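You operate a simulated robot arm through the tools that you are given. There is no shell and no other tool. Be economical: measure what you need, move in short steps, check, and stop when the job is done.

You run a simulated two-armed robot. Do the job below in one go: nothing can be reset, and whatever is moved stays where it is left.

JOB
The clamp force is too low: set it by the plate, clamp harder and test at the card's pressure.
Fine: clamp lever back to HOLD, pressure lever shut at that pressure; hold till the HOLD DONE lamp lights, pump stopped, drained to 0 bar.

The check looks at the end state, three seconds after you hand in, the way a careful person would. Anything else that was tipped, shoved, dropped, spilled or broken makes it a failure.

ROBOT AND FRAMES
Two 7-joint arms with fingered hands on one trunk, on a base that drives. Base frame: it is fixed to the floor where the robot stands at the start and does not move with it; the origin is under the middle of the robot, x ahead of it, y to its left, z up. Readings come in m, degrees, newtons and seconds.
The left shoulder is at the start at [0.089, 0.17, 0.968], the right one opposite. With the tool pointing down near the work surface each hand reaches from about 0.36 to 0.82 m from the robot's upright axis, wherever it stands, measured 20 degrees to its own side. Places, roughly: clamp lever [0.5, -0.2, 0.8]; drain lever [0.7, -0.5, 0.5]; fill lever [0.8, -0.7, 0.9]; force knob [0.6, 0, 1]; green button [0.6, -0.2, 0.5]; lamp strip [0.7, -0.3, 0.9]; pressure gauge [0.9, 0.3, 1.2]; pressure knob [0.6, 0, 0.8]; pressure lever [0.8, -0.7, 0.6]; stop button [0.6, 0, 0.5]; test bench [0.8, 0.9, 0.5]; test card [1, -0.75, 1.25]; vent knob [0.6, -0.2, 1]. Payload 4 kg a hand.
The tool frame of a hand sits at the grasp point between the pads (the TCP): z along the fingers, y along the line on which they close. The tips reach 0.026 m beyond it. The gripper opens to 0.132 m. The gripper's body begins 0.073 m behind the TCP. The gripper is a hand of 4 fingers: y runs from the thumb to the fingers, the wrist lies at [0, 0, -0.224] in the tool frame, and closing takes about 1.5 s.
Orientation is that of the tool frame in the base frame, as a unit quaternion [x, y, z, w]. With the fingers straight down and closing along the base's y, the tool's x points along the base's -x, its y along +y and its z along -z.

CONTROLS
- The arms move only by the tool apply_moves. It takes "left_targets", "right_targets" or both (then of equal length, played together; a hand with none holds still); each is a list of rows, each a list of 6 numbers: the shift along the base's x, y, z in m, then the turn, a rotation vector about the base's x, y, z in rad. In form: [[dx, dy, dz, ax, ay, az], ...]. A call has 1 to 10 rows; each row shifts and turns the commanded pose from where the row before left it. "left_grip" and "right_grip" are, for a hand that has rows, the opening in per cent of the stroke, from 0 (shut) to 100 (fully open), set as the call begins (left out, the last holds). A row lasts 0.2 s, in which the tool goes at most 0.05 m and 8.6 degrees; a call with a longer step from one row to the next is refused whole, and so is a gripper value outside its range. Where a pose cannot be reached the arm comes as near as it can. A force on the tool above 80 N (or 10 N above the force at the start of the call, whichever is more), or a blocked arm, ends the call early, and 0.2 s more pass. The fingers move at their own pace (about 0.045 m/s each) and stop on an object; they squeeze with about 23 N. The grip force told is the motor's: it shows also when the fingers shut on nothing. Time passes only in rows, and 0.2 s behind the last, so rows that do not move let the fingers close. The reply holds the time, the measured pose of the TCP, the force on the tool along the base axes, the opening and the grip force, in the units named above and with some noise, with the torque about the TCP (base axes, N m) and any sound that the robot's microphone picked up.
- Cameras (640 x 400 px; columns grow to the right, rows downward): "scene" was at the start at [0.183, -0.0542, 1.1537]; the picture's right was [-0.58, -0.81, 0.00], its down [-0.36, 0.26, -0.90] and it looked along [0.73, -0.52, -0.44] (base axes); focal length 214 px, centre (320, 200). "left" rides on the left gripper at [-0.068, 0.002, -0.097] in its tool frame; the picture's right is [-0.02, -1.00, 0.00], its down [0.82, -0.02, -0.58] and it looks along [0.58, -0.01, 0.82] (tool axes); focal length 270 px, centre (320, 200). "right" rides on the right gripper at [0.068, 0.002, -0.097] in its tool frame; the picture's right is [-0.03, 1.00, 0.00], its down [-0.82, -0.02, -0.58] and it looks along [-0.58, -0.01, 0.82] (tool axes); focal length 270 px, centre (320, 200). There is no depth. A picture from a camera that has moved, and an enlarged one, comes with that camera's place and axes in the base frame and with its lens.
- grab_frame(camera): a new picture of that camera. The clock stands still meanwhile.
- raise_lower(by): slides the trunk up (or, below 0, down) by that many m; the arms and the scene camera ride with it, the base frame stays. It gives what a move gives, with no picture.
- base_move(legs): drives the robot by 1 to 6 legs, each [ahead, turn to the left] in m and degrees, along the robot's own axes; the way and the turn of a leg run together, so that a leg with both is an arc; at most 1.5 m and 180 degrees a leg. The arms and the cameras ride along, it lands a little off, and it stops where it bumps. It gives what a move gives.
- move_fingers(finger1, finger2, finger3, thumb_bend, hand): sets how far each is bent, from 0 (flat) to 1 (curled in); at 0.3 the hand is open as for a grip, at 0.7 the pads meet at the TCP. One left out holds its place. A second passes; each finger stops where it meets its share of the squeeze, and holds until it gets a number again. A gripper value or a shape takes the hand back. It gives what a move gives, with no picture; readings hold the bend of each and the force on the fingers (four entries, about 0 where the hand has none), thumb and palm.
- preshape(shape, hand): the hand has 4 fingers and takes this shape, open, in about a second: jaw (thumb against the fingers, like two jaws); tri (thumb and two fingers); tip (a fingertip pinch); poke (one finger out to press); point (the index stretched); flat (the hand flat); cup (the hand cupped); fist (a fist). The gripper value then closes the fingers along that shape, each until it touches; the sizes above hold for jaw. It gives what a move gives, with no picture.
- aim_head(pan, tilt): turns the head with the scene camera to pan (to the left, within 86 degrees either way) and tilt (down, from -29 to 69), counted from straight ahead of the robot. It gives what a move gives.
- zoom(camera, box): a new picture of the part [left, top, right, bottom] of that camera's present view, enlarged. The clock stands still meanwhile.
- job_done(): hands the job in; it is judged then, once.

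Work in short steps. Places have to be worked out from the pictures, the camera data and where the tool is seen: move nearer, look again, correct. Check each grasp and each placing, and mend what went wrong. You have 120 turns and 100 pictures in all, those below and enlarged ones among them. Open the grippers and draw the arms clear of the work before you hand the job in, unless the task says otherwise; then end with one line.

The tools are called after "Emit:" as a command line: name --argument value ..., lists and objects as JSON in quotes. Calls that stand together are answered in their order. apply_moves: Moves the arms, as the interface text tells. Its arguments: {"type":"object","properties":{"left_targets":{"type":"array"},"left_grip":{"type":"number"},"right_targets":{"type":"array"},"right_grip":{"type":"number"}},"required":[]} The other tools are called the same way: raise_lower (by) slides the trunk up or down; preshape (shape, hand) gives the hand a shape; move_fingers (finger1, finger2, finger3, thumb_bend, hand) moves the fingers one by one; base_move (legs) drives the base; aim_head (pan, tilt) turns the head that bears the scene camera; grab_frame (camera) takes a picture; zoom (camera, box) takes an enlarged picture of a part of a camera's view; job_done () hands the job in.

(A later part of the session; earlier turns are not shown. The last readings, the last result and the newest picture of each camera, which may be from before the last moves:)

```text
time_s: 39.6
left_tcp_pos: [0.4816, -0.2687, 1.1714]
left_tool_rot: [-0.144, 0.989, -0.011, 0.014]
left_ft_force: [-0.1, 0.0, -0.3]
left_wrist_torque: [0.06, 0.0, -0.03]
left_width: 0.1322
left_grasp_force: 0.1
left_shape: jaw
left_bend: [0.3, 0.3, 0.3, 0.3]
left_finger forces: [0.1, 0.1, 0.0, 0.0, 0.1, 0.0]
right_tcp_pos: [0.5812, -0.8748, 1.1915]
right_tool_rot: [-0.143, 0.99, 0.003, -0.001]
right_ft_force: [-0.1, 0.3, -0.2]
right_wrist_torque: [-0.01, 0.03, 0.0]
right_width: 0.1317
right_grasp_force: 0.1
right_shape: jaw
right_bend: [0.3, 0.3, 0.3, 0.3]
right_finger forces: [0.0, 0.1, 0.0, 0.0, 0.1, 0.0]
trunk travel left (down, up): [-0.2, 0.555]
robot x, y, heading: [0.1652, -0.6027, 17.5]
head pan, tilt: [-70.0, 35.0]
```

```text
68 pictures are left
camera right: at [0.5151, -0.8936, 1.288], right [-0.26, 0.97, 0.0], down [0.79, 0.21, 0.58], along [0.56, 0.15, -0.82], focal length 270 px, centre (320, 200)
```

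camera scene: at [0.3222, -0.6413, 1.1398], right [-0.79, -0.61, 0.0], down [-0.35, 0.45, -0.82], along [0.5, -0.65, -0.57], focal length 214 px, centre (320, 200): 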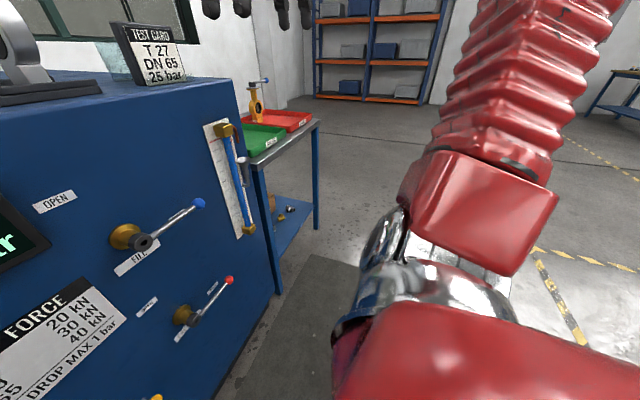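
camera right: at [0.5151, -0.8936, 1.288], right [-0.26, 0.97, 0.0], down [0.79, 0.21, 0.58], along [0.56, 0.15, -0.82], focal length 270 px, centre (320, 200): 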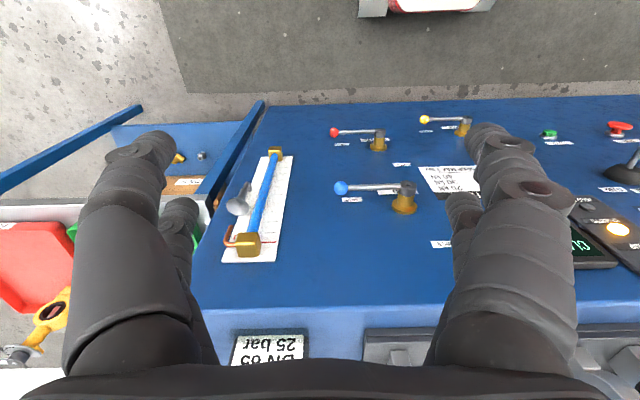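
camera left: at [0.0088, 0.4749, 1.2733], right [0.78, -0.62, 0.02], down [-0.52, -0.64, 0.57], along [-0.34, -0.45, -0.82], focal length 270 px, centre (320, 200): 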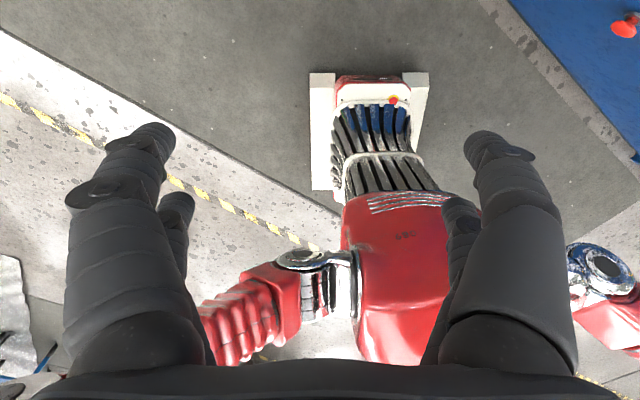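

The levers are all SHUT, level tube full to the line, pressure knob apparently near 25. I estimate the force knob at about (0.57, 0.007, 0.955), panel inward direction (0.959, 0.284). Swing the left hand to point at the panel in front of the force knob.

Emit:
apply_moves --left_targets '[[-0.0068, 0.023, -0.0215, 0.0432, -0.1434, 0], [-0.0068, 0.023, -0.0215, 0.0432, -0.1434, 0], [-0.0068, 0.023, -0.0215, 0.0432, -0.1434, 0], [-0.0068, 0.023, -0.0215, 0.0432, -0.1434, 0], [-0.0068, 0.023, -0.0215, 0.0432, -0.1434, 0], [-0.0068, 0.023, -0.0215, 0.0432, -0.1434, 0], [-0.0068, 0.023, -0.0215, 0.0432, -0.1434, 0], [-0.0068, 0.023, -0.0215, 0.0432, -0.1434, 0], [-0.0068, 0.023, -0.0215, 0.0432, -0.1434, 0], [-0.0068, 0.023, -0.0215, 0.0432, -0.1434, 0]]'

Emit:
aim_head --pan 35 --tilt 22

Emit:
grab_frame --camera "scene"

Emit:
grab_frame --camera "left"

```text
time_s: 41.8
left_tcp_pos: [0.4199, -0.0075, 0.9758]
left_tool_rot: [-0.094, 0.717, 0.094, 0.684]
left_ft_force: [0.7, -0.7, 0.1]
left_wrist_torque: [0.01, -0.01, 0.0]
left_width: 0.1321
left_grasp_force: 0.1
left_shape: jaw
left_bend: [0.3, 0.3, 0.3, 0.3]
left_finger forces: [0.0, 0.1, 0.0, 0.1, 0.0, 0.0]
left hand out of reach, approached as far as the arm can: row 7, 8, 9
right_tcp_pos: [0.5809, -0.8744, 1.1912]
right_tool_rot: [-0.144, 0.99, 0.002, -0.001]
right_ft_force: [-0.3, 0.1, -0.2]
right_wrist_torque: [-0.02, 0.02, 0.0]
right_width: 0.132
right_grasp_force: 0.1
right_shape: jaw
right_bend: [0.3, 0.3, 0.3, 0.3]
right_finger forces: [0.0, 0.1, 0.0, 0.0, 0.0, 0.1]
trunk travel left (down, up): [-0.2, 0.555]
robot x, y, heading: [0.1657, -0.6012, 17.5]
head pan, tilt: [-70.0, 35.0]
```

```text
time_s: 43.6
left_tcp_pos: [0.4211, -0.0076, 0.977]
left_tool_rot: [-0.095, 0.718, 0.094, 0.683]
left_ft_force: [0.4, -0.2, -0.6]
left_wrist_torque: [0.03, -0.01, -0.01]
left_width: 0.132
left_grasp_force: 0.0
left_shape: jaw
left_bend: [0.3, 0.3, 0.3, 0.3]
left_finger forces: [0.0, 0.0, 0.0, 0.1, 0.0, 0.1]
right_tcp_pos: [0.5813, -0.8752, 1.1911]
right_tool_rot: [-0.145, 0.99, 0.003, 0.0]
right_ft_force: [0.1, 0.4, 0.0]
right_wrist_torque: [0.01, 0.0, 0.0]
right_width: 0.1317
right_grasp_force: 0.1
right_shape: jaw
right_bend: [0.3, 0.3, 0.3, 0.3]
right_finger forces: [0.1, 0.1, 0.0, 0.0, 0.0, 0.0]
trunk travel left (down, up): [-0.2, 0.555]
robot x, y, heading: [0.1635, -0.6086, 17.5]
head pan, tilt: [35.0, 22.0]
```

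```text
67 pictures are left
camera scene: at [0.3248, -0.4979, 1.1604], right [0.79, -0.61, 0.0], down [-0.23, -0.3, -0.93], along [0.56, 0.74, -0.38], focal length 214 px, centre (320, 200)
```

scene: 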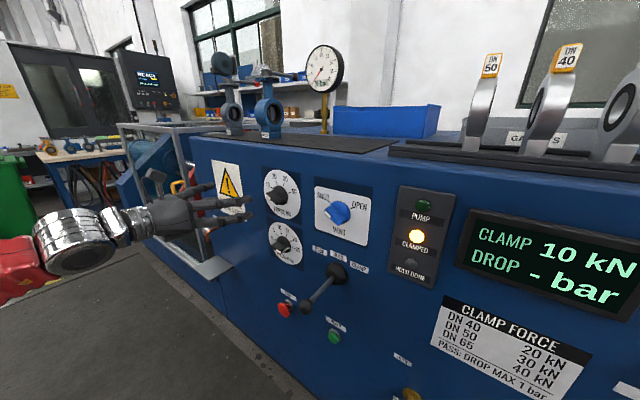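

```text
66 pictures are left
camera left: at [0.3304, -0.0305, 1.052], right [0.27, -0.96, 0.02], down [-0.59, -0.18, -0.79], along [0.76, 0.2, -0.62], focal length 270 px, centre (320, 200)
```

left: 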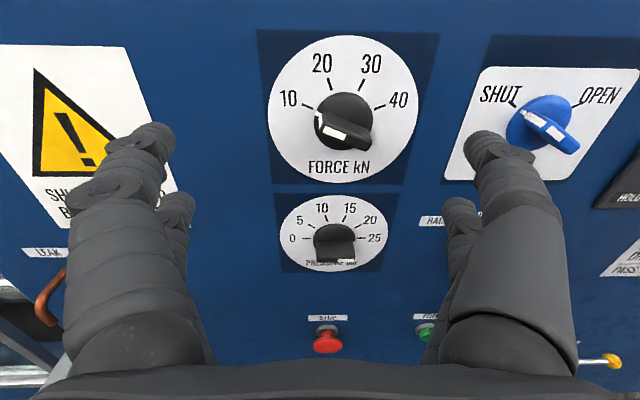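

The bar of the force knob points at 10 (about 150°), 40 lies 120° clockwise; the pressure knob stands at 25. I finish levelling the hand, roll it 60° CCW and centre in front of the force knob.

Emit:
apply_moves --left_targets '[[0.001, -0.003, -0.003, 0.0207, -0.0687, 0], [0.001, -0.003, -0.003, -0.1435, -0.0425, 0], [0.001, -0.003, -0.003, -0.1435, -0.0425, 0], [0.001, -0.003, -0.003, -0.1435, -0.0425, 0], [0.001, -0.003, -0.003, -0.1435, -0.0425, 0], [0.001, -0.003, -0.003, -0.1435, -0.0425, 0], [0.001, -0.003, -0.003, -0.1435, -0.0425, 0], [0.001, -0.003, -0.003, -0.1435, -0.0425, 0]]' --left_grip 60

Emit:
grab_frame --camera "left"

```text
time_s: 45.4
left_tcp_pos: [0.4323, -0.0125, 0.9494]
left_tool_rot: [-0.432, 0.546, -0.261, 0.668]
left_ft_force: [0.4, 0.5, 0.7]
left_wrist_torque: [0.0, 0.02, 0.03]
left_width: 0.0798
left_grasp_force: 0.1
left_shape: jaw
left_bend: [0.71, 0.71, 0.71, 0.7]
left_finger forces: [0.0, 0.0, 0.0, 0.0, 0.0, 0.0]
left hand out of reach, approached as far as the arm can: row 4, 5, 6, 7
right_tcp_pos: [0.5816, -0.8751, 1.1901]
right_tool_rot: [-0.144, 0.99, 0.002, -0.001]
right_ft_force: [-0.5, -0.3, -0.7]
right_wrist_torque: [0.01, -0.03, 0.01]
right_width: 0.132
right_grasp_force: 0.0
right_shape: jaw
right_bend: [0.3, 0.3, 0.3, 0.3]
right_finger forces: [0.0, 0.0, 0.0, 0.0, 0.1, 0.0]
trunk travel left (down, up): [-0.2, 0.555]
robot x, y, heading: [0.1662, -0.6021, 17.6]
head pan, tilt: [35.0, 22.0]
```

```text
65 pictures are left
camera left: at [0.3212, 0.0165, 0.9807], right [0.12, -0.47, 0.88], down [-0.33, -0.85, -0.41], along [0.94, -0.24, -0.25], focal length 270 px, centre (320, 200)
```

left: 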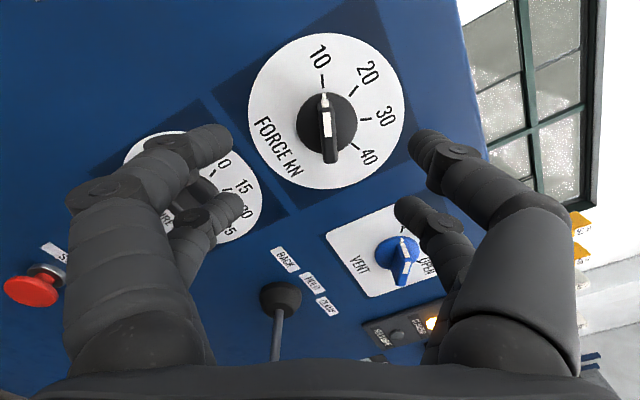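

The bar lies exactly between the fingers. I centre (+13 mm to the right) and advance ~9 cm.

Emit:
apply_moves --left_targets '[[0.0037, -0.0125, 0.003, 0, 0, 0], [0.0216, 0.0064, 0, 0, 0, 0], [0.0216, 0.0064, 0, 0, 0, 0], [0.0216, 0.0064, 0, 0, 0, 0], [0.0216, 0.0064, 0, 0, 0, 0]]'

Emit:
grab_frame --camera "left"

Emit:
zoom --camera "scene" --box '[160, 150, 340, 290]'

```text
time_s: 46.6
left_tcp_pos: [0.522, 0.0119, 0.9497]
left_tool_rot: [-0.432, 0.546, -0.261, 0.669]
left_ft_force: [-0.1, -0.3, -0.2]
left_wrist_torque: [0.02, -0.02, 0.03]
left_width: 0.0798
left_grasp_force: 0.1
left_shape: jaw
left_bend: [0.71, 0.71, 0.71, 0.7]
left_finger forces: [0.0, 0.1, 0.0, 0.1, 0.0, 0.0]
left hand out of reach, approached as far as the arm can: row 1
right_tcp_pos: [0.5804, -0.8764, 1.1907]
right_tool_rot: [-0.145, 0.989, 0.004, -0.001]
right_ft_force: [-0.5, -0.1, -0.1]
right_wrist_torque: [0.01, 0.01, 0.04]
right_width: 0.132
right_grasp_force: 0.0
right_shape: jaw
right_bend: [0.3, 0.3, 0.3, 0.3]
right_finger forces: [0.1, 0.0, 0.0, 0.1, 0.1, 0.1]
trunk travel left (down, up): [-0.2, 0.555]
robot x, y, heading: [0.1614, -0.603, 17.4]
head pan, tilt: [35.0, 22.0]
```

```text
64 pictures are left
camera left: at [0.4109, 0.0411, 0.9814], right [0.12, -0.47, 0.88], down [-0.33, -0.85, -0.41], along [0.94, -0.24, -0.25], focal length 270 px, centre (320, 200)
```

left: 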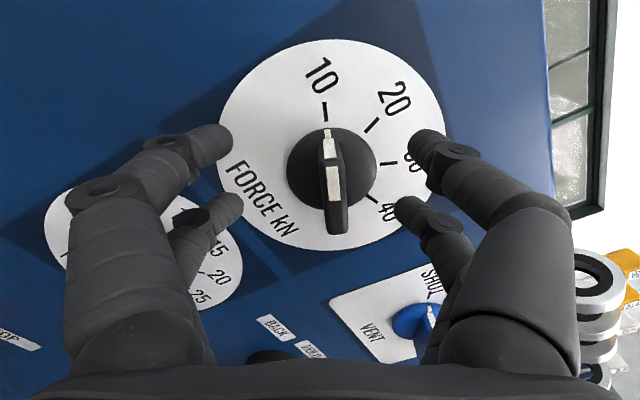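

```text
2.86 times, centred on (250, 220) of scene
camera zoom: at [0.325, -0.4978, 1.1604], right [0.79, -0.61, 0.0], down [-0.23, -0.3, -0.93], along [0.56, 0.74, -0.38], focal length 613 px, centre (520, 143)
```

zoom: 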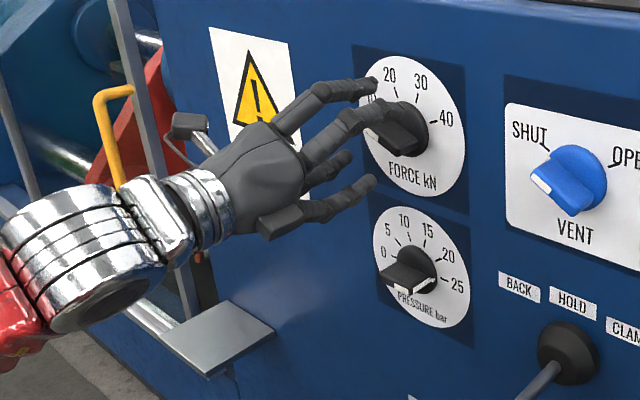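

Almost there: shift 10 mm right, 4 mm up, advance 2 cm and close on the bar.

Emit:
apply_moves --left_targets '[[0.0028, -0.0096, 0.004, 0, 0, 0], [0.0096, 0.0028, 0, 0, 0, 0], [0.0096, 0.0028, 0, 0, 0, 0]]'

Emit:
grab_frame --camera "left"

```text
time_s: 47.4
left_tcp_pos: [0.5442, 0.008, 0.9544]
left_tool_rot: [-0.433, 0.546, -0.26, 0.669]
left_ft_force: [-0.2, 1.1, 0.6]
left_wrist_torque: [-0.01, -0.01, -0.03]
left_width: 0.0799
left_grasp_force: 0.1
left_shape: jaw
left_bend: [0.71, 0.71, 0.71, 0.7]
left_finger forces: [0.1, 0.0, 0.1, 0.0, 0.0, 0.1]
right_tcp_pos: [0.5827, -0.8754, 1.1911]
right_tool_rot: [-0.144, 0.99, 0.002, -0.001]
right_ft_force: [-0.4, 0.0, -0.4]
right_wrist_torque: [0.01, -0.01, 0.0]
right_width: 0.1319
right_grasp_force: 0.0
right_shape: jaw
right_bend: [0.3, 0.3, 0.3, 0.3]
right_finger forces: [0.0, 0.0, 0.0, 0.0, 0.0, 0.0]
trunk travel left (down, up): [-0.2, 0.555]
robot x, y, heading: [0.1661, -0.601, 17.3]
head pan, tilt: [35.0, 22.0]
```

```text
62 pictures are left
camera left: at [0.4323, 0.0379, 0.9867], right [0.12, -0.47, 0.88], down [-0.33, -0.85, -0.41], along [0.94, -0.24, -0.25], focal length 270 px, centre (320, 200)
```

left: 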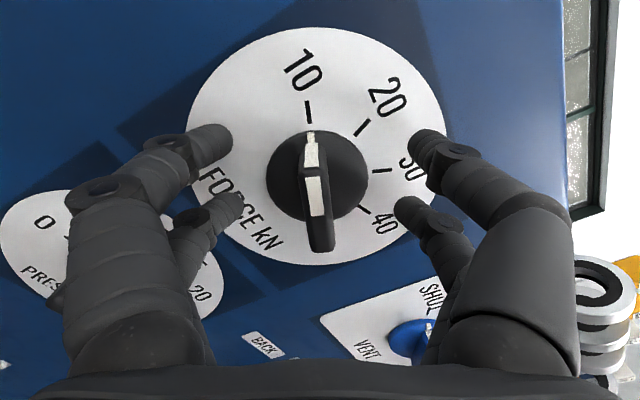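

Well centred. Close the fingers on the bar.

Emit:
apply_moves --left_targets '[[0, 0, 0, 0, 0, 0], [0, 0, 0, 0, 0, 0], [0, 0, 0, 0, 0, 0], [0, 0, 0, 0, 0, 0], [0, 0, 0, 0, 0, 0], [0, 0, 0, 0, 0, 0], [0, 0, 0, 0, 0, 0]]' --left_grip 0

Emit:
grab_frame --camera "left"

```text
time_s: 49.0
left_tcp_pos: [0.5431, 0.0088, 0.9549]
left_tool_rot: [-0.432, 0.546, -0.26, 0.669]
left_ft_force: [-1.9, 2.9, -0.2]
left_wrist_torque: [-0.02, 0.25, 0.03]
left_width: 0.0173
left_grasp_force: 22.6
left_shape: jaw
left_bend: [0.72, 0.73, 0.73, 0.71]
left_finger forces: [23.5, 23.0, 22.2, 0.0, 15.1, 0.1]
right_tcp_pos: [0.5819, -0.8749, 1.1914]
right_tool_rot: [-0.145, 0.989, 0.002, -0.002]
right_ft_force: [0.0, 0.1, 1.0]
right_wrist_torque: [-0.02, -0.01, -0.01]
right_width: 0.1319
right_grasp_force: 0.0
right_shape: jaw
right_bend: [0.3, 0.3, 0.3, 0.3]
right_finger forces: [0.1, 0.0, 0.1, 0.1, 0.0, 0.0]
trunk travel left (down, up): [-0.2, 0.555]
robot x, y, heading: [0.1679, -0.6028, 17.3]
head pan, tilt: [35.0, 22.0]
```

```text
61 pictures are left
camera left: at [0.4321, 0.0381, 0.9866], right [0.12, -0.47, 0.88], down [-0.33, -0.85, -0.41], along [0.94, -0.24, -0.25], focal length 270 px, centre (320, 200)
```

left: 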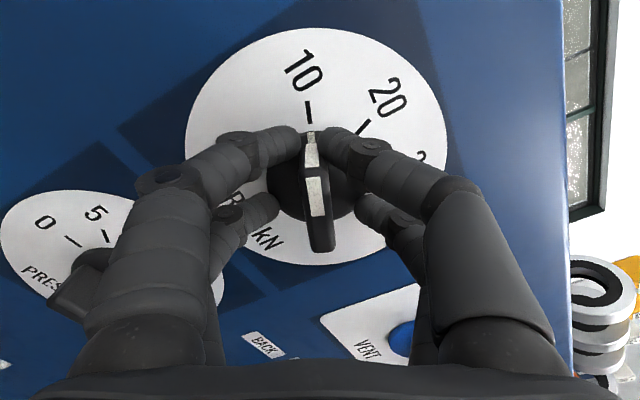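

Firm grip on the bar (17 mm). Turn clockwise about 85° first.

Emit:
apply_moves --left_targets '[[0, 0, 0, 0.1434, 0.0425, 0], [0, 0, 0, 0.1434, 0.0425, 0], [0, 0, 0, 0.1434, 0.0425, 0], [0, 0, 0, 0.1434, 0.0425, 0], [0, 0, 0, 0.1434, 0.0425, 0], [0, 0, 0, 0.1434, 0.0425, 0], [0, 0, 0, 0.1434, 0.0425, 0], [0, 0, 0, 0.1434, 0.0425, 0], [0, 0, 0, 0.1434, 0.0425, 0], [0, 0, 0, 0.1434, 0.0425, 0]]'

Emit:
grab_frame --camera "left"

```text
time_s: 51.2
left_tcp_pos: [0.5444, -0.001, 0.9572]
left_tool_rot: [0.075, 0.698, 0.248, 0.668]
left_ft_force: [18.9, -17.0, 20.7]
left_wrist_torque: [-0.03, -0.18, -0.48]
left_width: 0.0152
left_grasp_force: 23.2
left_shape: jaw
left_bend: [0.73, 0.73, 0.72, 0.71]
left_finger forces: [24.2, 18.2, 23.1, 0.0, 21.1, 0.0]
right_tcp_pos: [0.5819, -0.877, 1.1889]
right_tool_rot: [-0.144, 0.99, 0.003, -0.002]
right_ft_force: [0.5, 0.2, 0.3]
right_wrist_torque: [-0.03, 0.03, -0.02]
right_width: 0.1323
right_grasp_force: 0.1
right_shape: jaw
right_bend: [0.3, 0.3, 0.3, 0.3]
right_finger forces: [0.0, 0.0, 0.0, 0.0, 0.0, 0.0]
trunk travel left (down, up): [-0.2, 0.555]
robot x, y, heading: [0.1628, -0.6044, 17.4]
head pan, tilt: [35.0, 22.0]
```

```text
60 pictures are left
camera left: at [0.4572, -0.0508, 1.0204], right [0.23, -0.88, -0.42], down [-0.63, 0.2, -0.75], along [0.74, 0.44, -0.51], focal length 270 px, centre (320, 200)
```

left: 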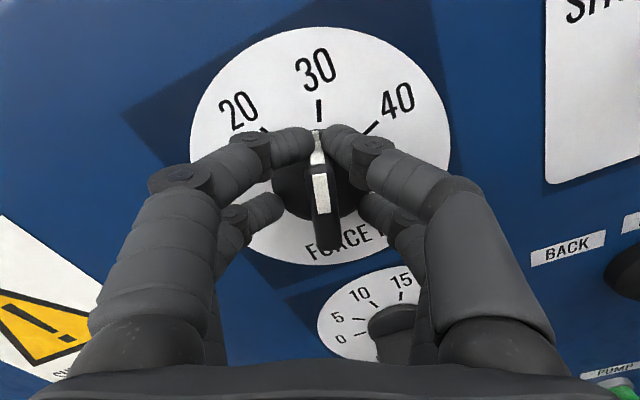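

Pointer is on 30 after 86°; turn 43° further to 40.

Emit:
apply_moves --left_targets '[[0, 0, 0, 0.1434, 0.0425, 0], [0, 0, 0, 0.1434, 0.0425, 0], [0, 0, 0, 0.1434, 0.0425, 0], [0, 0, 0, 0.1434, 0.0425, 0], [0, 0, 0, 0.1, 0.0297, 0]]'

Emit:
grab_frame --camera "left"

```text
time_s: 52.4
left_tcp_pos: [0.5459, -0.0026, 0.9558]
left_tool_rot: [0.316, 0.636, 0.454, 0.538]
left_ft_force: [14.3, -33.3, 3.7]
left_wrist_torque: [-0.23, 0.22, -0.47]
left_width: 0.0153
left_grasp_force: 23.3
left_shape: jaw
left_bend: [0.72, 0.73, 0.72, 0.7]
left_finger forces: [28.6, 18.4, 24.1, 0.0, 23.3, 0.1]
right_tcp_pos: [0.5826, -0.8798, 1.1888]
right_tool_rot: [-0.144, 0.99, 0.004, -0.002]
right_ft_force: [-0.3, -0.3, 0.0]
right_wrist_torque: [0.02, -0.02, 0.0]
right_width: 0.1321
right_grasp_force: 0.0
right_shape: jaw
right_bend: [0.3, 0.3, 0.3, 0.3]
right_finger forces: [0.0, 0.0, 0.0, 0.0, 0.0, 0.0]
trunk travel left (down, up): [-0.2, 0.555]
robot x, y, heading: [0.1675, -0.6025, 17.5]
head pan, tilt: [35.0, 22.0]
```

```text
59 pictures are left
camera left: at [0.467, -0.0858, 0.9869], right [0.09, -0.41, -0.91], down [-0.74, 0.58, -0.34], along [0.67, 0.7, -0.25], focal length 270 px, centre (320, 200)
```

left: 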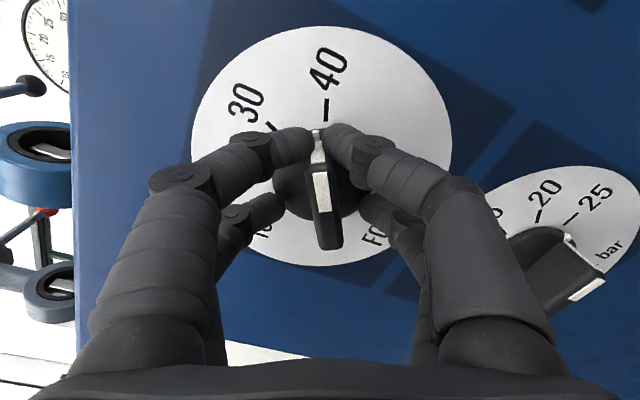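

Just short of 40 by ~5°; nudge further, then release.

Emit:
apply_moves --left_targets '[[0, 0, 0, 0.0863, 0.0255, 0], [0, 0, 0, 0, 0, 0]]'

Emit:
zoom --camera "left" --box '[180, 20, 640, 320]'

```text
time_s: 53.0
left_tcp_pos: [0.547, -0.0043, 0.9565]
left_tool_rot: [0.345, 0.622, 0.477, 0.516]
left_ft_force: [14.1, -36.9, -3.9]
left_wrist_torque: [-0.34, 0.28, -0.58]
left_width: 0.0157
left_grasp_force: 23.2
left_shape: jaw
left_bend: [0.73, 0.73, 0.72, 0.7]
left_finger forces: [26.2, 17.8, 24.9, 0.1, 25.5, 0.0]
right_tcp_pos: [0.5834, -0.8785, 1.189]
right_tool_rot: [-0.145, 0.989, 0.005, -0.002]
right_ft_force: [0.3, 0.2, 0.7]
right_wrist_torque: [-0.01, 0.01, -0.05]
right_width: 0.1318
right_grasp_force: 0.1
right_shape: jaw
right_bend: [0.3, 0.3, 0.3, 0.3]
right_finger forces: [0.0, 0.1, 0.0, 0.1, 0.0, 0.1]
trunk travel left (down, up): [-0.2, 0.555]
robot x, y, heading: [0.1654, -0.6012, 17.5]
head pan, tilt: [35.0, 22.0]
```

```text
1.33 times, centred on (410, 170) of left
camera zoom: at [0.4677, -0.0879, 0.982], right [0.07, -0.33, -0.94], down [-0.75, 0.61, -0.27], along [0.66, 0.72, -0.2], focal length 360 px, centre (200, 240)
```

zoom: 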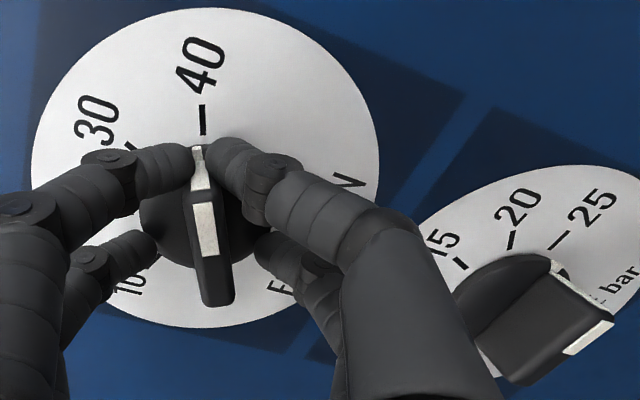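

Pointer is on 40. Release and back off straight.

Emit:
apply_moves --left_targets '[[0, 0, 0, 0.02, 0.006, 0], [0, 0, 0, 0, 0, 0], [0, 0, 0, 0, 0, 0], [0, 0, 0, 0, 0, 0], [0, 0, 0, 0, 0, 0], [-0.0288, -0.0085, 0, 0, 0, 0], [-0.0288, -0.0085, 0, 0, 0, 0], [-0.0288, -0.0085, 0, 0, 0, 0], [-0.0288, -0.0085, 0, 0, 0, 0]]' --left_grip 60

Emit:
grab_frame --camera "left"

```text
time_s: 55.0
left_tcp_pos: [0.4277, -0.0198, 0.9516]
left_tool_rot: [0.344, 0.622, 0.486, 0.508]
left_ft_force: [0.0, -0.1, -0.1]
left_wrist_torque: [-0.01, -0.02, 0.0]
left_width: 0.0786
left_grasp_force: 0.1
left_shape: jaw
left_bend: [0.71, 0.71, 0.71, 0.7]
left_finger forces: [0.0, 0.1, 0.0, 0.1, 0.0, 0.1]
left hand out of reach, approached as far as the arm can: row 9
right_tcp_pos: [0.5817, -0.8752, 1.1906]
right_tool_rot: [-0.144, 0.99, 0.003, -0.001]
right_ft_force: [-0.1, 0.1, -0.2]
right_wrist_torque: [0.03, 0.02, -0.01]
right_width: 0.1322
right_grasp_force: 0.1
right_shape: jaw
right_bend: [0.3, 0.3, 0.3, 0.3]
right_finger forces: [0.0, 0.0, 0.0, 0.1, 0.0, 0.0]
trunk travel left (down, up): [-0.2, 0.555]
robot x, y, heading: [0.167, -0.603, 17.3]
head pan, tilt: [35.0, 22.0]
```

```text
57 pictures are left
camera left: at [0.3495, -0.1065, 0.9771], right [0.07, -0.31, -0.95], down [-0.76, 0.6, -0.26], along [0.65, 0.74, -0.2], focal length 270 px, centre (320, 200)
```

left: 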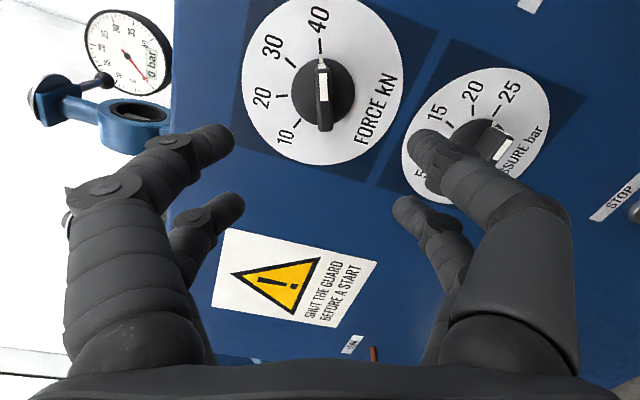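

Force set at 40. The clamp lever sticks straight out: ball at about (0.513, -0.208, 0.769); it should swing right to CLAMP. I bring the left hand up, unroll it.

Emit:
apply_moves --left_targets '[[0.0057, -0.0192, 0.02, -0.1425, -0.0422, 0], [0.0057, -0.0192, 0.02, -0.1425, -0.0422, 0], [0.0057, -0.0192, 0.02, -0.1425, -0.0422, 0], [0.0057, -0.0192, 0.02, -0.1425, -0.0422, 0], [0.0057, -0.0192, 0.02, -0.1425, -0.0422, 0], [0.0057, -0.0192, 0.02, -0.1425, -0.0422, 0], [0.0057, -0.0192, 0.02, -0.1425, -0.0422, 0], [0.0057, -0.0192, 0.02, -0.1425, -0.0422, 0]]'

Emit:
apply_moves --left_targets '[[0, 0, 0, -0.0432, 0.1434, 0], [0, 0, 0, -0.0432, 0.1434, 0], [0, 0, 0, -0.0432, 0.1434, 0], [0, 0, 0, -0.0432, 0.1434, 0], [0, 0, 0, -0.0432, 0.1434, 0], [0, 0, 0, -0.0432, 0.1434, 0], [0, 0, 0, -0.0432, 0.1434, 0], [0, 0, 0, -0.0432, 0.1434, 0], [0, 0, 0, -0.0432, 0.1434, 0], [0, 0, 0, -0.0432, 0.1434, 0]]'

Emit:
aim_head --pan 20 --tilt 35

Emit:
grab_frame --camera "scene"

```text
time_s: 56.8
left_tcp_pos: [0.4938, -0.0916, 1.134]
left_tool_rot: [-0.066, 0.697, 0.122, 0.703]
left_ft_force: [0.0, -0.1, -0.4]
left_wrist_torque: [0.0, -0.01, -0.02]
left_width: 0.0789
left_grasp_force: 0.2
left_shape: jaw
left_bend: [0.71, 0.71, 0.71, 0.7]
left_finger forces: [0.0, 0.0, 0.1, 0.1, 0.0, 0.1]
left hand out of reach, approached as far as the arm can: row 1, 2, 3, 4, 5, 6, 7
right_tcp_pos: [0.5823, -0.875, 1.1895]
right_tool_rot: [-0.144, 0.99, 0.003, -0.001]
right_ft_force: [-0.9, 1.1, -0.3]
right_wrist_torque: [-0.01, 0.05, 0.0]
right_width: 0.1319
right_grasp_force: 0.0
right_shape: jaw
right_bend: [0.3, 0.3, 0.3, 0.3]
right_finger forces: [0.0, 0.0, 0.1, 0.1, 0.0, 0.1]
trunk travel left (down, up): [-0.2, 0.555]
robot x, y, heading: [0.1639, -0.6031, 17.4]
head pan, tilt: [35.0, 22.0]
```

```text
time_s: 59.0
left_tcp_pos: [0.4977, -0.0957, 1.1304]
left_tool_rot: [-0.105, 0.993, -0.006, 0.05]
left_ft_force: [-0.9, 0.0, -0.6]
left_wrist_torque: [-0.03, 0.01, 0.0]
left_width: 0.079
left_grasp_force: 0.1
left_shape: jaw
left_bend: [0.71, 0.71, 0.71, 0.7]
left_finger forces: [0.0, 0.0, 0.0, 0.1, 0.0, 0.0]
left hand out of reach, approached as far as the arm can: row 10
right_tcp_pos: [0.581, -0.8751, 1.1907]
right_tool_rot: [-0.144, 0.99, 0.003, -0.001]
right_ft_force: [0.5, 0.2, -0.3]
right_wrist_torque: [-0.01, -0.03, 0.01]
right_width: 0.1321
right_grasp_force: 0.1
right_shape: jaw
right_bend: [0.3, 0.3, 0.3, 0.3]
right_finger forces: [0.1, 0.1, 0.0, 0.0, 0.0, 0.0]
trunk travel left (down, up): [-0.2, 0.555]
robot x, y, heading: [0.1651, -0.5998, 17.7]
head pan, tilt: [35.0, 22.0]
```

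```text
time_s: 59.8
left_tcp_pos: [0.4971, -0.0947, 1.1291]
left_tool_rot: [-0.106, 0.993, -0.005, 0.051]
left_ft_force: [0.3, -0.3, 0.0]
left_wrist_torque: [-0.01, -0.01, -0.01]
left_width: 0.079
left_grasp_force: 0.1
left_shape: jaw
left_bend: [0.71, 0.71, 0.71, 0.7]
left_finger forces: [0.0, 0.0, 0.0, 0.0, 0.0, 0.0]
right_tcp_pos: [0.5813, -0.8759, 1.1906]
right_tool_rot: [-0.144, 0.99, 0.002, -0.002]
right_ft_force: [-0.3, -0.1, -0.3]
right_wrist_torque: [-0.02, 0.0, 0.01]
right_width: 0.132
right_grasp_force: 0.0
right_shape: jaw
right_bend: [0.3, 0.3, 0.3, 0.3]
right_finger forces: [0.0, 0.0, 0.0, 0.0, 0.0, 0.0]
trunk travel left (down, up): [-0.2, 0.555]
robot x, y, heading: [0.1664, -0.6035, 17.6]
head pan, tilt: [20.0, 35.0]
```

```text
56 pictures are left
camera scene: at [0.3384, -0.5178, 1.1398], right [0.61, -0.79, 0.0], down [-0.46, -0.35, -0.82], along [0.65, 0.5, -0.57], focal length 214 px, centre (320, 200)
```

scene: 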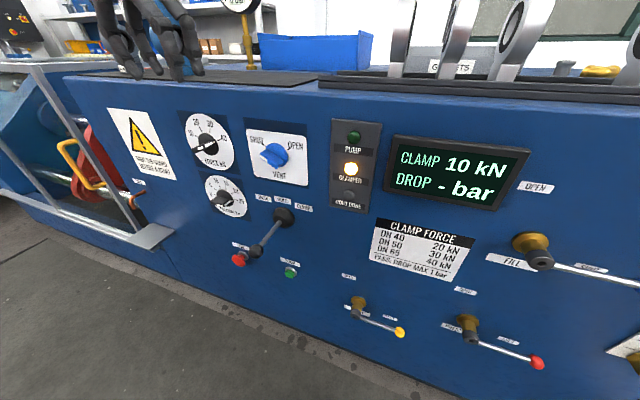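

Move over the lever ball and come down to just above it.

Emit:
apply_moves --left_targets '[[0.0043, -0.0226, -0.03, -0.0207, 0.0687, 0.08], [0.0043, -0.0226, -0.036, 0, 0, 0], [0.0043, -0.0226, -0.036, 0, 0, 0], [0.0043, -0.0226, -0.036, 0, 0, 0], [0.0043, -0.0226, -0.036, 0, 0, 0], [0, 0, -0.04, 0, 0, 0], [0, 0, -0.04, 0, 0, 0]]' --left_grip 70

Emit:
grab_frame --camera "scene"

```text
time_s: 61.4
left_tcp_pos: [0.515, -0.2089, 0.8747]
left_tool_rot: [-0.146, 0.989, -0.01, 0.013]
left_ft_force: [0.4, 0.2, 0.0]
left_wrist_torque: [-0.01, 0.02, 0.01]
left_width: 0.0921
left_grasp_force: 0.1
left_shape: jaw
left_bend: [0.68, 0.68, 0.68, 0.58]
left_finger forces: [0.0, 0.0, 0.1, 0.0, 0.0, 0.0]
right_tcp_pos: [0.5826, -0.8744, 1.1912]
right_tool_rot: [-0.145, 0.989, 0.002, -0.002]
right_ft_force: [-0.4, 0.7, 0.1]
right_wrist_torque: [-0.02, -0.03, 0.01]
right_width: 0.1315
right_grasp_force: 0.1
right_shape: jaw
right_bend: [0.3, 0.3, 0.3, 0.3]
right_finger forces: [0.0, 0.0, 0.0, 0.1, 0.1, 0.0]
trunk travel left (down, up): [-0.2, 0.555]
robot x, y, heading: [0.1658, -0.6023, 17.7]
head pan, tilt: [20.0, 35.0]
```

```text
55 pictures are left
camera scene: at [0.3387, -0.5175, 1.1397], right [0.61, -0.79, 0.0], down [-0.46, -0.35, -0.82], along [0.65, 0.5, -0.57], focal length 214 px, centre (320, 200)
```

scene: 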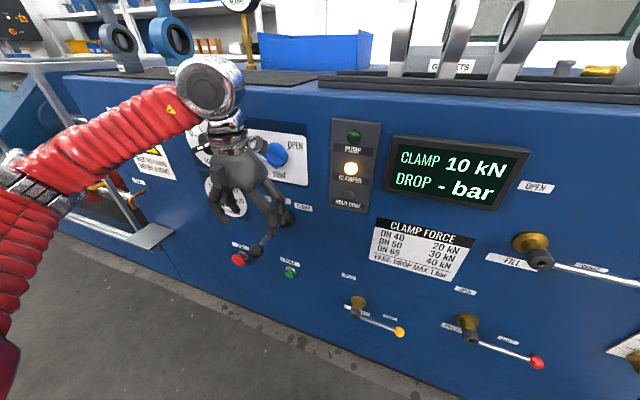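

Descend onto the lever and close.

Emit:
apply_moves --left_targets '[[0, 0, -0.033, 0, 0, 0], [0, 0, -0.033, 0, 0, 0], [0, 0, -0.033, 0, 0, 0], [0, 0, 0, 0, 0, 0]]'

Emit:
zoom --camera "scene" --box '[170, 120, 350, 300]'

Emit:
grab_frame --camera "left"

```text
time_s: 62.4
left_tcp_pos: [0.5196, -0.2083, 0.7775]
left_tool_rot: [-0.146, 0.989, -0.01, 0.013]
left_ft_force: [0.1, 0.4, -1.0]
left_wrist_torque: [0.0, 0.01, -0.02]
left_width: 0.0919
left_grasp_force: 0.0
left_shape: jaw
left_bend: [0.68, 0.68, 0.68, 0.58]
left_finger forces: [0.0, 0.0, 0.1, 0.0, 0.0, 0.0]
right_tcp_pos: [0.5819, -0.8744, 1.1903]
right_tool_rot: [-0.145, 0.989, 0.003, -0.002]
right_ft_force: [0.2, 0.4, 0.8]
right_wrist_torque: [0.03, 0.02, -0.02]
right_width: 0.132
right_grasp_force: 0.0
right_shape: jaw
right_bend: [0.3, 0.3, 0.3, 0.3]
right_finger forces: [0.0, 0.1, 0.0, 0.0, 0.0, 0.1]
trunk travel left (down, up): [-0.2, 0.555]
robot x, y, heading: [0.1666, -0.602, 17.6]
head pan, tilt: [20.0, 35.0]
```

```text
2.22 times, centred on (260, 210) of scene
camera zoom: at [0.3386, -0.5178, 1.1397], right [0.61, -0.79, 0.0], down [-0.46, -0.35, -0.82], along [0.65, 0.5, -0.57], focal length 477 px, centre (453, 178)
```

zoom: 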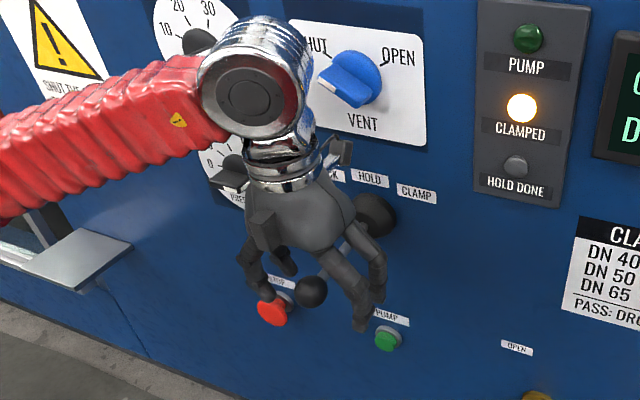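

```text
53 pictures are left
camera left: at [0.5814, -0.1846, 0.8775], right [0.31, -0.95, 0.02], down [-0.79, -0.25, 0.56], along [-0.52, -0.19, -0.83], focal length 270 px, centre (320, 200)
```

left: 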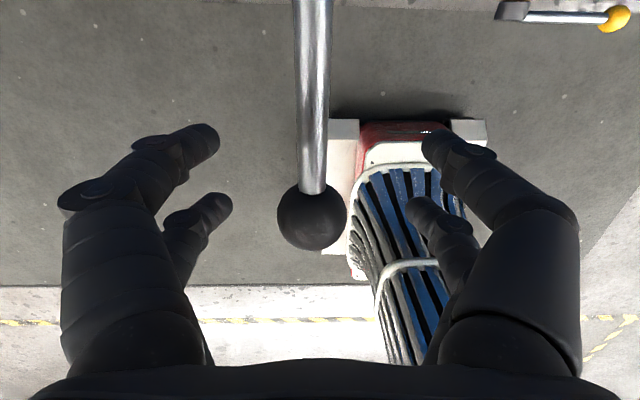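

The ball is right between the fingers. Close, then swing it right.

Emit:
apply_moves --left_targets '[[0, 0, 0, 0, 0, 0], [0, 0, 0, 0, 0, 0], [0, 0, 0, 0, 0, 0], [0, 0, 0, 0, 0, 0], [0, 0, 0, 0, 0, 0], [0.0057, -0.0192, 0, 0, 0, 0], [0.0057, -0.0192, 0, 0, 0, 0], [0.0057, -0.0192, 0, 0, 0, 0], [0, 0, 0, 0, 0, 0]]' --left_grip 0

Emit:
grab_frame --camera "scene"

```text
time_s: 64.4
left_tcp_pos: [0.5357, -0.2605, 0.7766]
left_tool_rot: [-0.148, 0.989, -0.007, 0.012]
left_ft_force: [-13.4, 32.9, -8.2]
left_wrist_torque: [0.02, 0.07, 0.56]
left_width: 0.0001
left_grasp_force: 22.7
left_shape: jaw
left_bend: [0.66, 0.74, 0.72, 0.68]
left_finger forces: [31.1, 0.0, 0.0, 0.1, 0.0, 0.1]
right_tcp_pos: [0.5805, -0.8713, 1.1922]
right_tool_rot: [-0.145, 0.989, 0.001, -0.001]
right_ft_force: [-0.2, -0.5, -0.5]
right_wrist_torque: [0.01, 0.0, 0.0]
right_width: 0.1319
right_grasp_force: 0.0
right_shape: jaw
right_bend: [0.3, 0.3, 0.3, 0.3]
right_finger forces: [0.0, 0.0, 0.0, 0.0, 0.0, 0.0]
trunk travel left (down, up): [-0.2, 0.555]
robot x, y, heading: [0.1649, -0.6035, 17.6]
head pan, tilt: [20.0, 35.0]
```

```text
52 pictures are left
camera scene: at [0.3378, -0.5149, 1.1396], right [0.61, -0.79, 0.0], down [-0.46, -0.35, -0.82], along [0.65, 0.5, -0.58], focal length 214 px, centre (320, 200)
```

scene: 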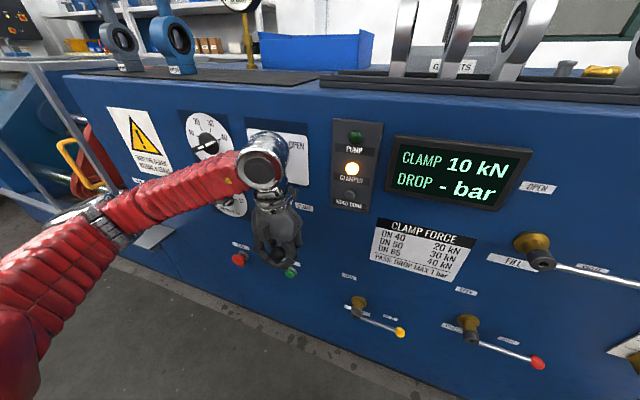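

Emit:
zoom --camera "scene" --box '[200, 170, 340, 290]'

Emit:
grab_frame --camera "left"

```text
3.33 times, centred on (270, 230) of scene
camera zoom: at [0.3378, -0.5149, 1.1396], right [0.61, -0.79, 0.0], down [-0.46, -0.35, -0.82], along [0.65, 0.5, -0.58], focal length 715 px, centre (487, 100)
```

zoom: 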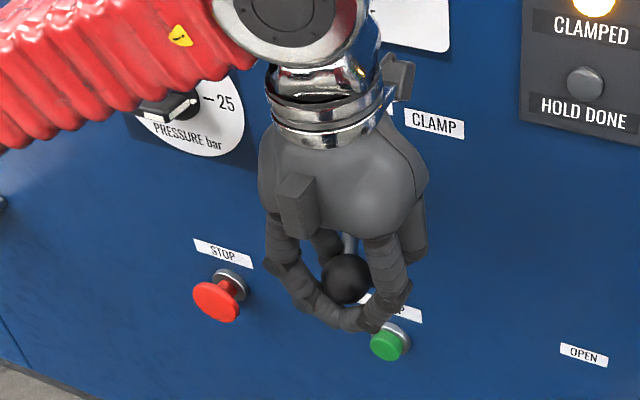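

```text
50 pictures are left
camera left: at [0.5979, -0.2379, 0.8757], right [0.32, -0.95, 0.02], down [-0.79, -0.25, 0.56], along [-0.53, -0.19, -0.83], focal length 270 px, centre (320, 200)
```

left: 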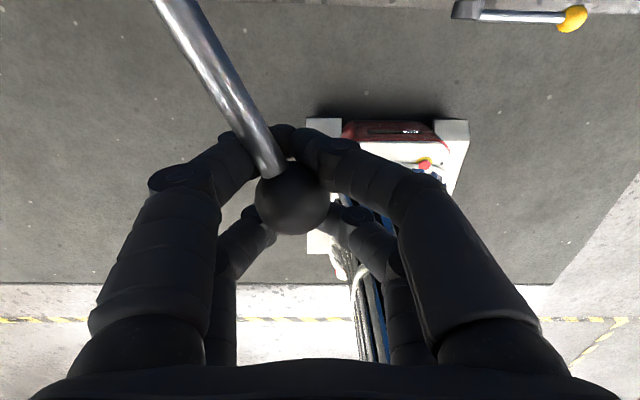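

The lever is caged and has swung ~25°. Continue right until it stops.

Emit:
apply_moves --left_targets '[[0.008, -0.0185, 0, 0, 0, 0], [0.008, -0.0185, 0, 0, 0, 0], [0, 0, 0, 0, 0, 0], [0, 0, 0, 0, 0, 0]]'

Emit:
zoom --camera "scene" --box '[200, 110, 560, 300]'

```text
time_s: 64.9
left_tcp_pos: [0.5394, -0.2723, 0.7733]
left_tool_rot: [-0.158, 0.987, 0.011, 0.002]
left_ft_force: [-29.7, 47.8, -0.5]
left_wrist_torque: [0.06, -0.04, 1.31]
left_width: 0.0001
left_grasp_force: 23.1
left_shape: jaw
left_bend: [0.68, 0.73, 0.74, 0.74]
left_finger forces: [46.4, 29.6, 0.1, 0.0, 8.1, 0.0]
right_tcp_pos: [0.58, -0.8722, 1.1919]
right_tool_rot: [-0.145, 0.989, 0.001, -0.001]
right_ft_force: [0.5, -0.8, 0.1]
right_wrist_torque: [0.04, -0.03, 0.03]
right_width: 0.1318
right_grasp_force: 0.0
right_shape: jaw
right_bend: [0.3, 0.3, 0.3, 0.3]
right_finger forces: [0.1, 0.0, 0.0, 0.1, 0.0, 0.0]
trunk travel left (down, up): [-0.2, 0.555]
robot x, y, heading: [0.1658, -0.6027, 17.3]
head pan, tilt: [20.0, 35.0]
stopped in row 2 (left hand): the force on the tool passed its limit at 86 N (the readings are from after the stop); the commanded pose is now the measured one
```

```text
1.78 times, centred on (380, 205) of scene
camera zoom: at [0.3362, -0.5151, 1.1399], right [0.61, -0.79, 0.0], down [-0.45, -0.35, -0.82], along [0.65, 0.5, -0.57], focal length 381 px, centre (213, 191)
```

zoom: 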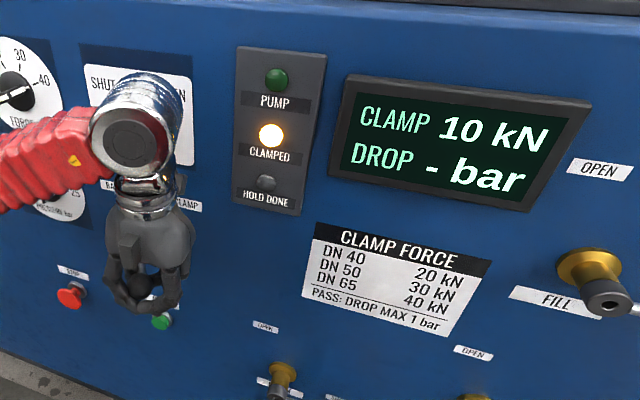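

At the stop. Wait a bit to see whether the force rises.

Emit:
apply_moves --left_targets '[[0, 0, 0, 0, 0, 0], [0, 0, 0, 0, 0, 0], [0, 0, 0, 0, 0, 0], [0, 0, 0, 0, 0, 0], [0, 0, 0, 0, 0, 0], [0, 0, 0, 0, 0, 0], [0, 0, 0, 0, 0, 0], [0, 0, 0, 0, 0, 0], [0, 0, 0, 0, 0, 0], [0, 0, 0, 0, 0, 0]]'

Emit:
grab_frame --camera "scene"

Emit:
grab_frame --camera "left"

```text
time_s: 67.1
left_tcp_pos: [0.5389, -0.2731, 0.7739]
left_tool_rot: [-0.156, 0.988, 0.01, 0.004]
left_ft_force: [-33.0, 48.7, -7.7]
left_wrist_torque: [-0.2, -0.03, 1.44]
left_width: 0.0
left_grasp_force: 22.8
left_shape: jaw
left_bend: [0.67, 0.73, 0.74, 0.74]
left_finger forces: [48.7, 31.0, 0.0, 0.0, 8.8, 0.0]
right_tcp_pos: [0.5793, -0.8697, 1.1924]
right_tool_rot: [-0.146, 0.989, 0.001, 0.0]
right_ft_force: [0.4, 0.3, 1.0]
right_wrist_torque: [0.0, 0.0, -0.01]
right_width: 0.132
right_grasp_force: 0.0
right_shape: jaw
right_bend: [0.3, 0.3, 0.3, 0.3]
right_finger forces: [0.0, 0.0, 0.0, 0.0, 0.1, 0.0]
trunk travel left (down, up): [-0.2, 0.555]
robot x, y, heading: [0.1671, -0.6017, 17.6]
head pan, tilt: [20.0, 35.0]
```

```text
48 pictures are left
camera scene: at [0.336, -0.5136, 1.1398], right [0.61, -0.79, 0.0], down [-0.45, -0.35, -0.82], along [0.65, 0.5, -0.57], focal length 214 px, centre (320, 200)
```

scene: 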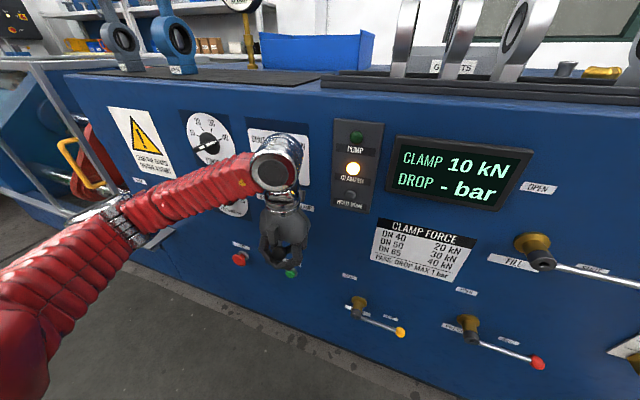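

```text
47 pictures are left
camera left: at [0.6034, -0.2507, 0.8734], right [0.33, -0.94, -0.02], down [-0.77, -0.28, 0.57], along [-0.54, -0.17, -0.82], focal length 270 px, centre (320, 200)
```

left: 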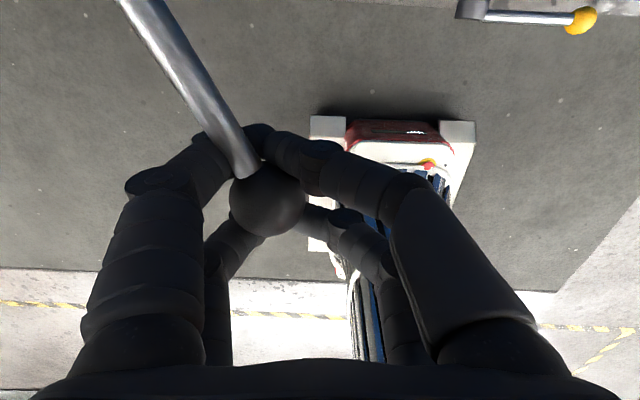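

No rise without the pump, so the pump must run. Release the lever (leaving it at CLAMP), lift the hand, and see whether it stays.

Emit:
apply_moves --left_targets '[[0, 0, 0, 0, 0, 0], [0, 0, 0, 0, 0, 0], [0, 0, 0, 0, 0, 0], [0, 0, 0, 0, 0, 0], [0, 0, 0, 0, 0, 0], [0, 0, 0.035, 0, 0, 0], [0, 0, 0.035, 0, 0, 0], [0, 0, 0.04, 0, 0, 0], [0, 0, 0.04, 0, 0, 0], [0, 0, 0.04, 0, 0, 0]]' --left_grip 75

Emit:
zoom --camera "scene" --box '[200, 110, 560, 300]'

```text
time_s: 69.3
left_tcp_pos: [0.5419, -0.2812, 0.9655]
left_tool_rot: [-0.153, 0.988, 0.005, 0.006]
left_ft_force: [0.6, 0.1, 0.0]
left_wrist_torque: [0.02, 0.02, -0.01]
left_width: 0.0989
left_grasp_force: 0.1
left_shape: jaw
left_bend: [0.63, 0.64, 0.64, 0.51]
left_finger forces: [0.0, 0.0, 0.0, 0.0, 0.0, 0.0]
right_tcp_pos: [0.5821, -0.8753, 1.1912]
right_tool_rot: [-0.144, 0.99, 0.002, -0.001]
right_ft_force: [-1.1, 0.8, -0.4]
right_wrist_torque: [-0.01, -0.04, 0.0]
right_width: 0.1321
right_grasp_force: 0.1
right_shape: jaw
right_bend: [0.3, 0.3, 0.3, 0.3]
right_finger forces: [0.0, 0.0, 0.1, 0.0, 0.0, 0.1]
trunk travel left (down, up): [-0.2, 0.555]
robot x, y, heading: [0.1686, -0.6014, 17.4]
head pan, tilt: [20.0, 35.0]
```

```text
1.78 times, centred on (380, 205) of scene
camera zoom: at [0.338, -0.5181, 1.1399], right [0.61, -0.79, 0.0], down [-0.46, -0.35, -0.82], along [0.65, 0.5, -0.57], focal length 381 px, centre (213, 191)
```

zoom: 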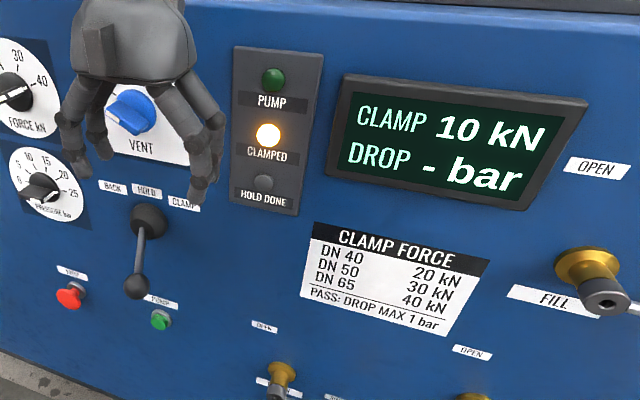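

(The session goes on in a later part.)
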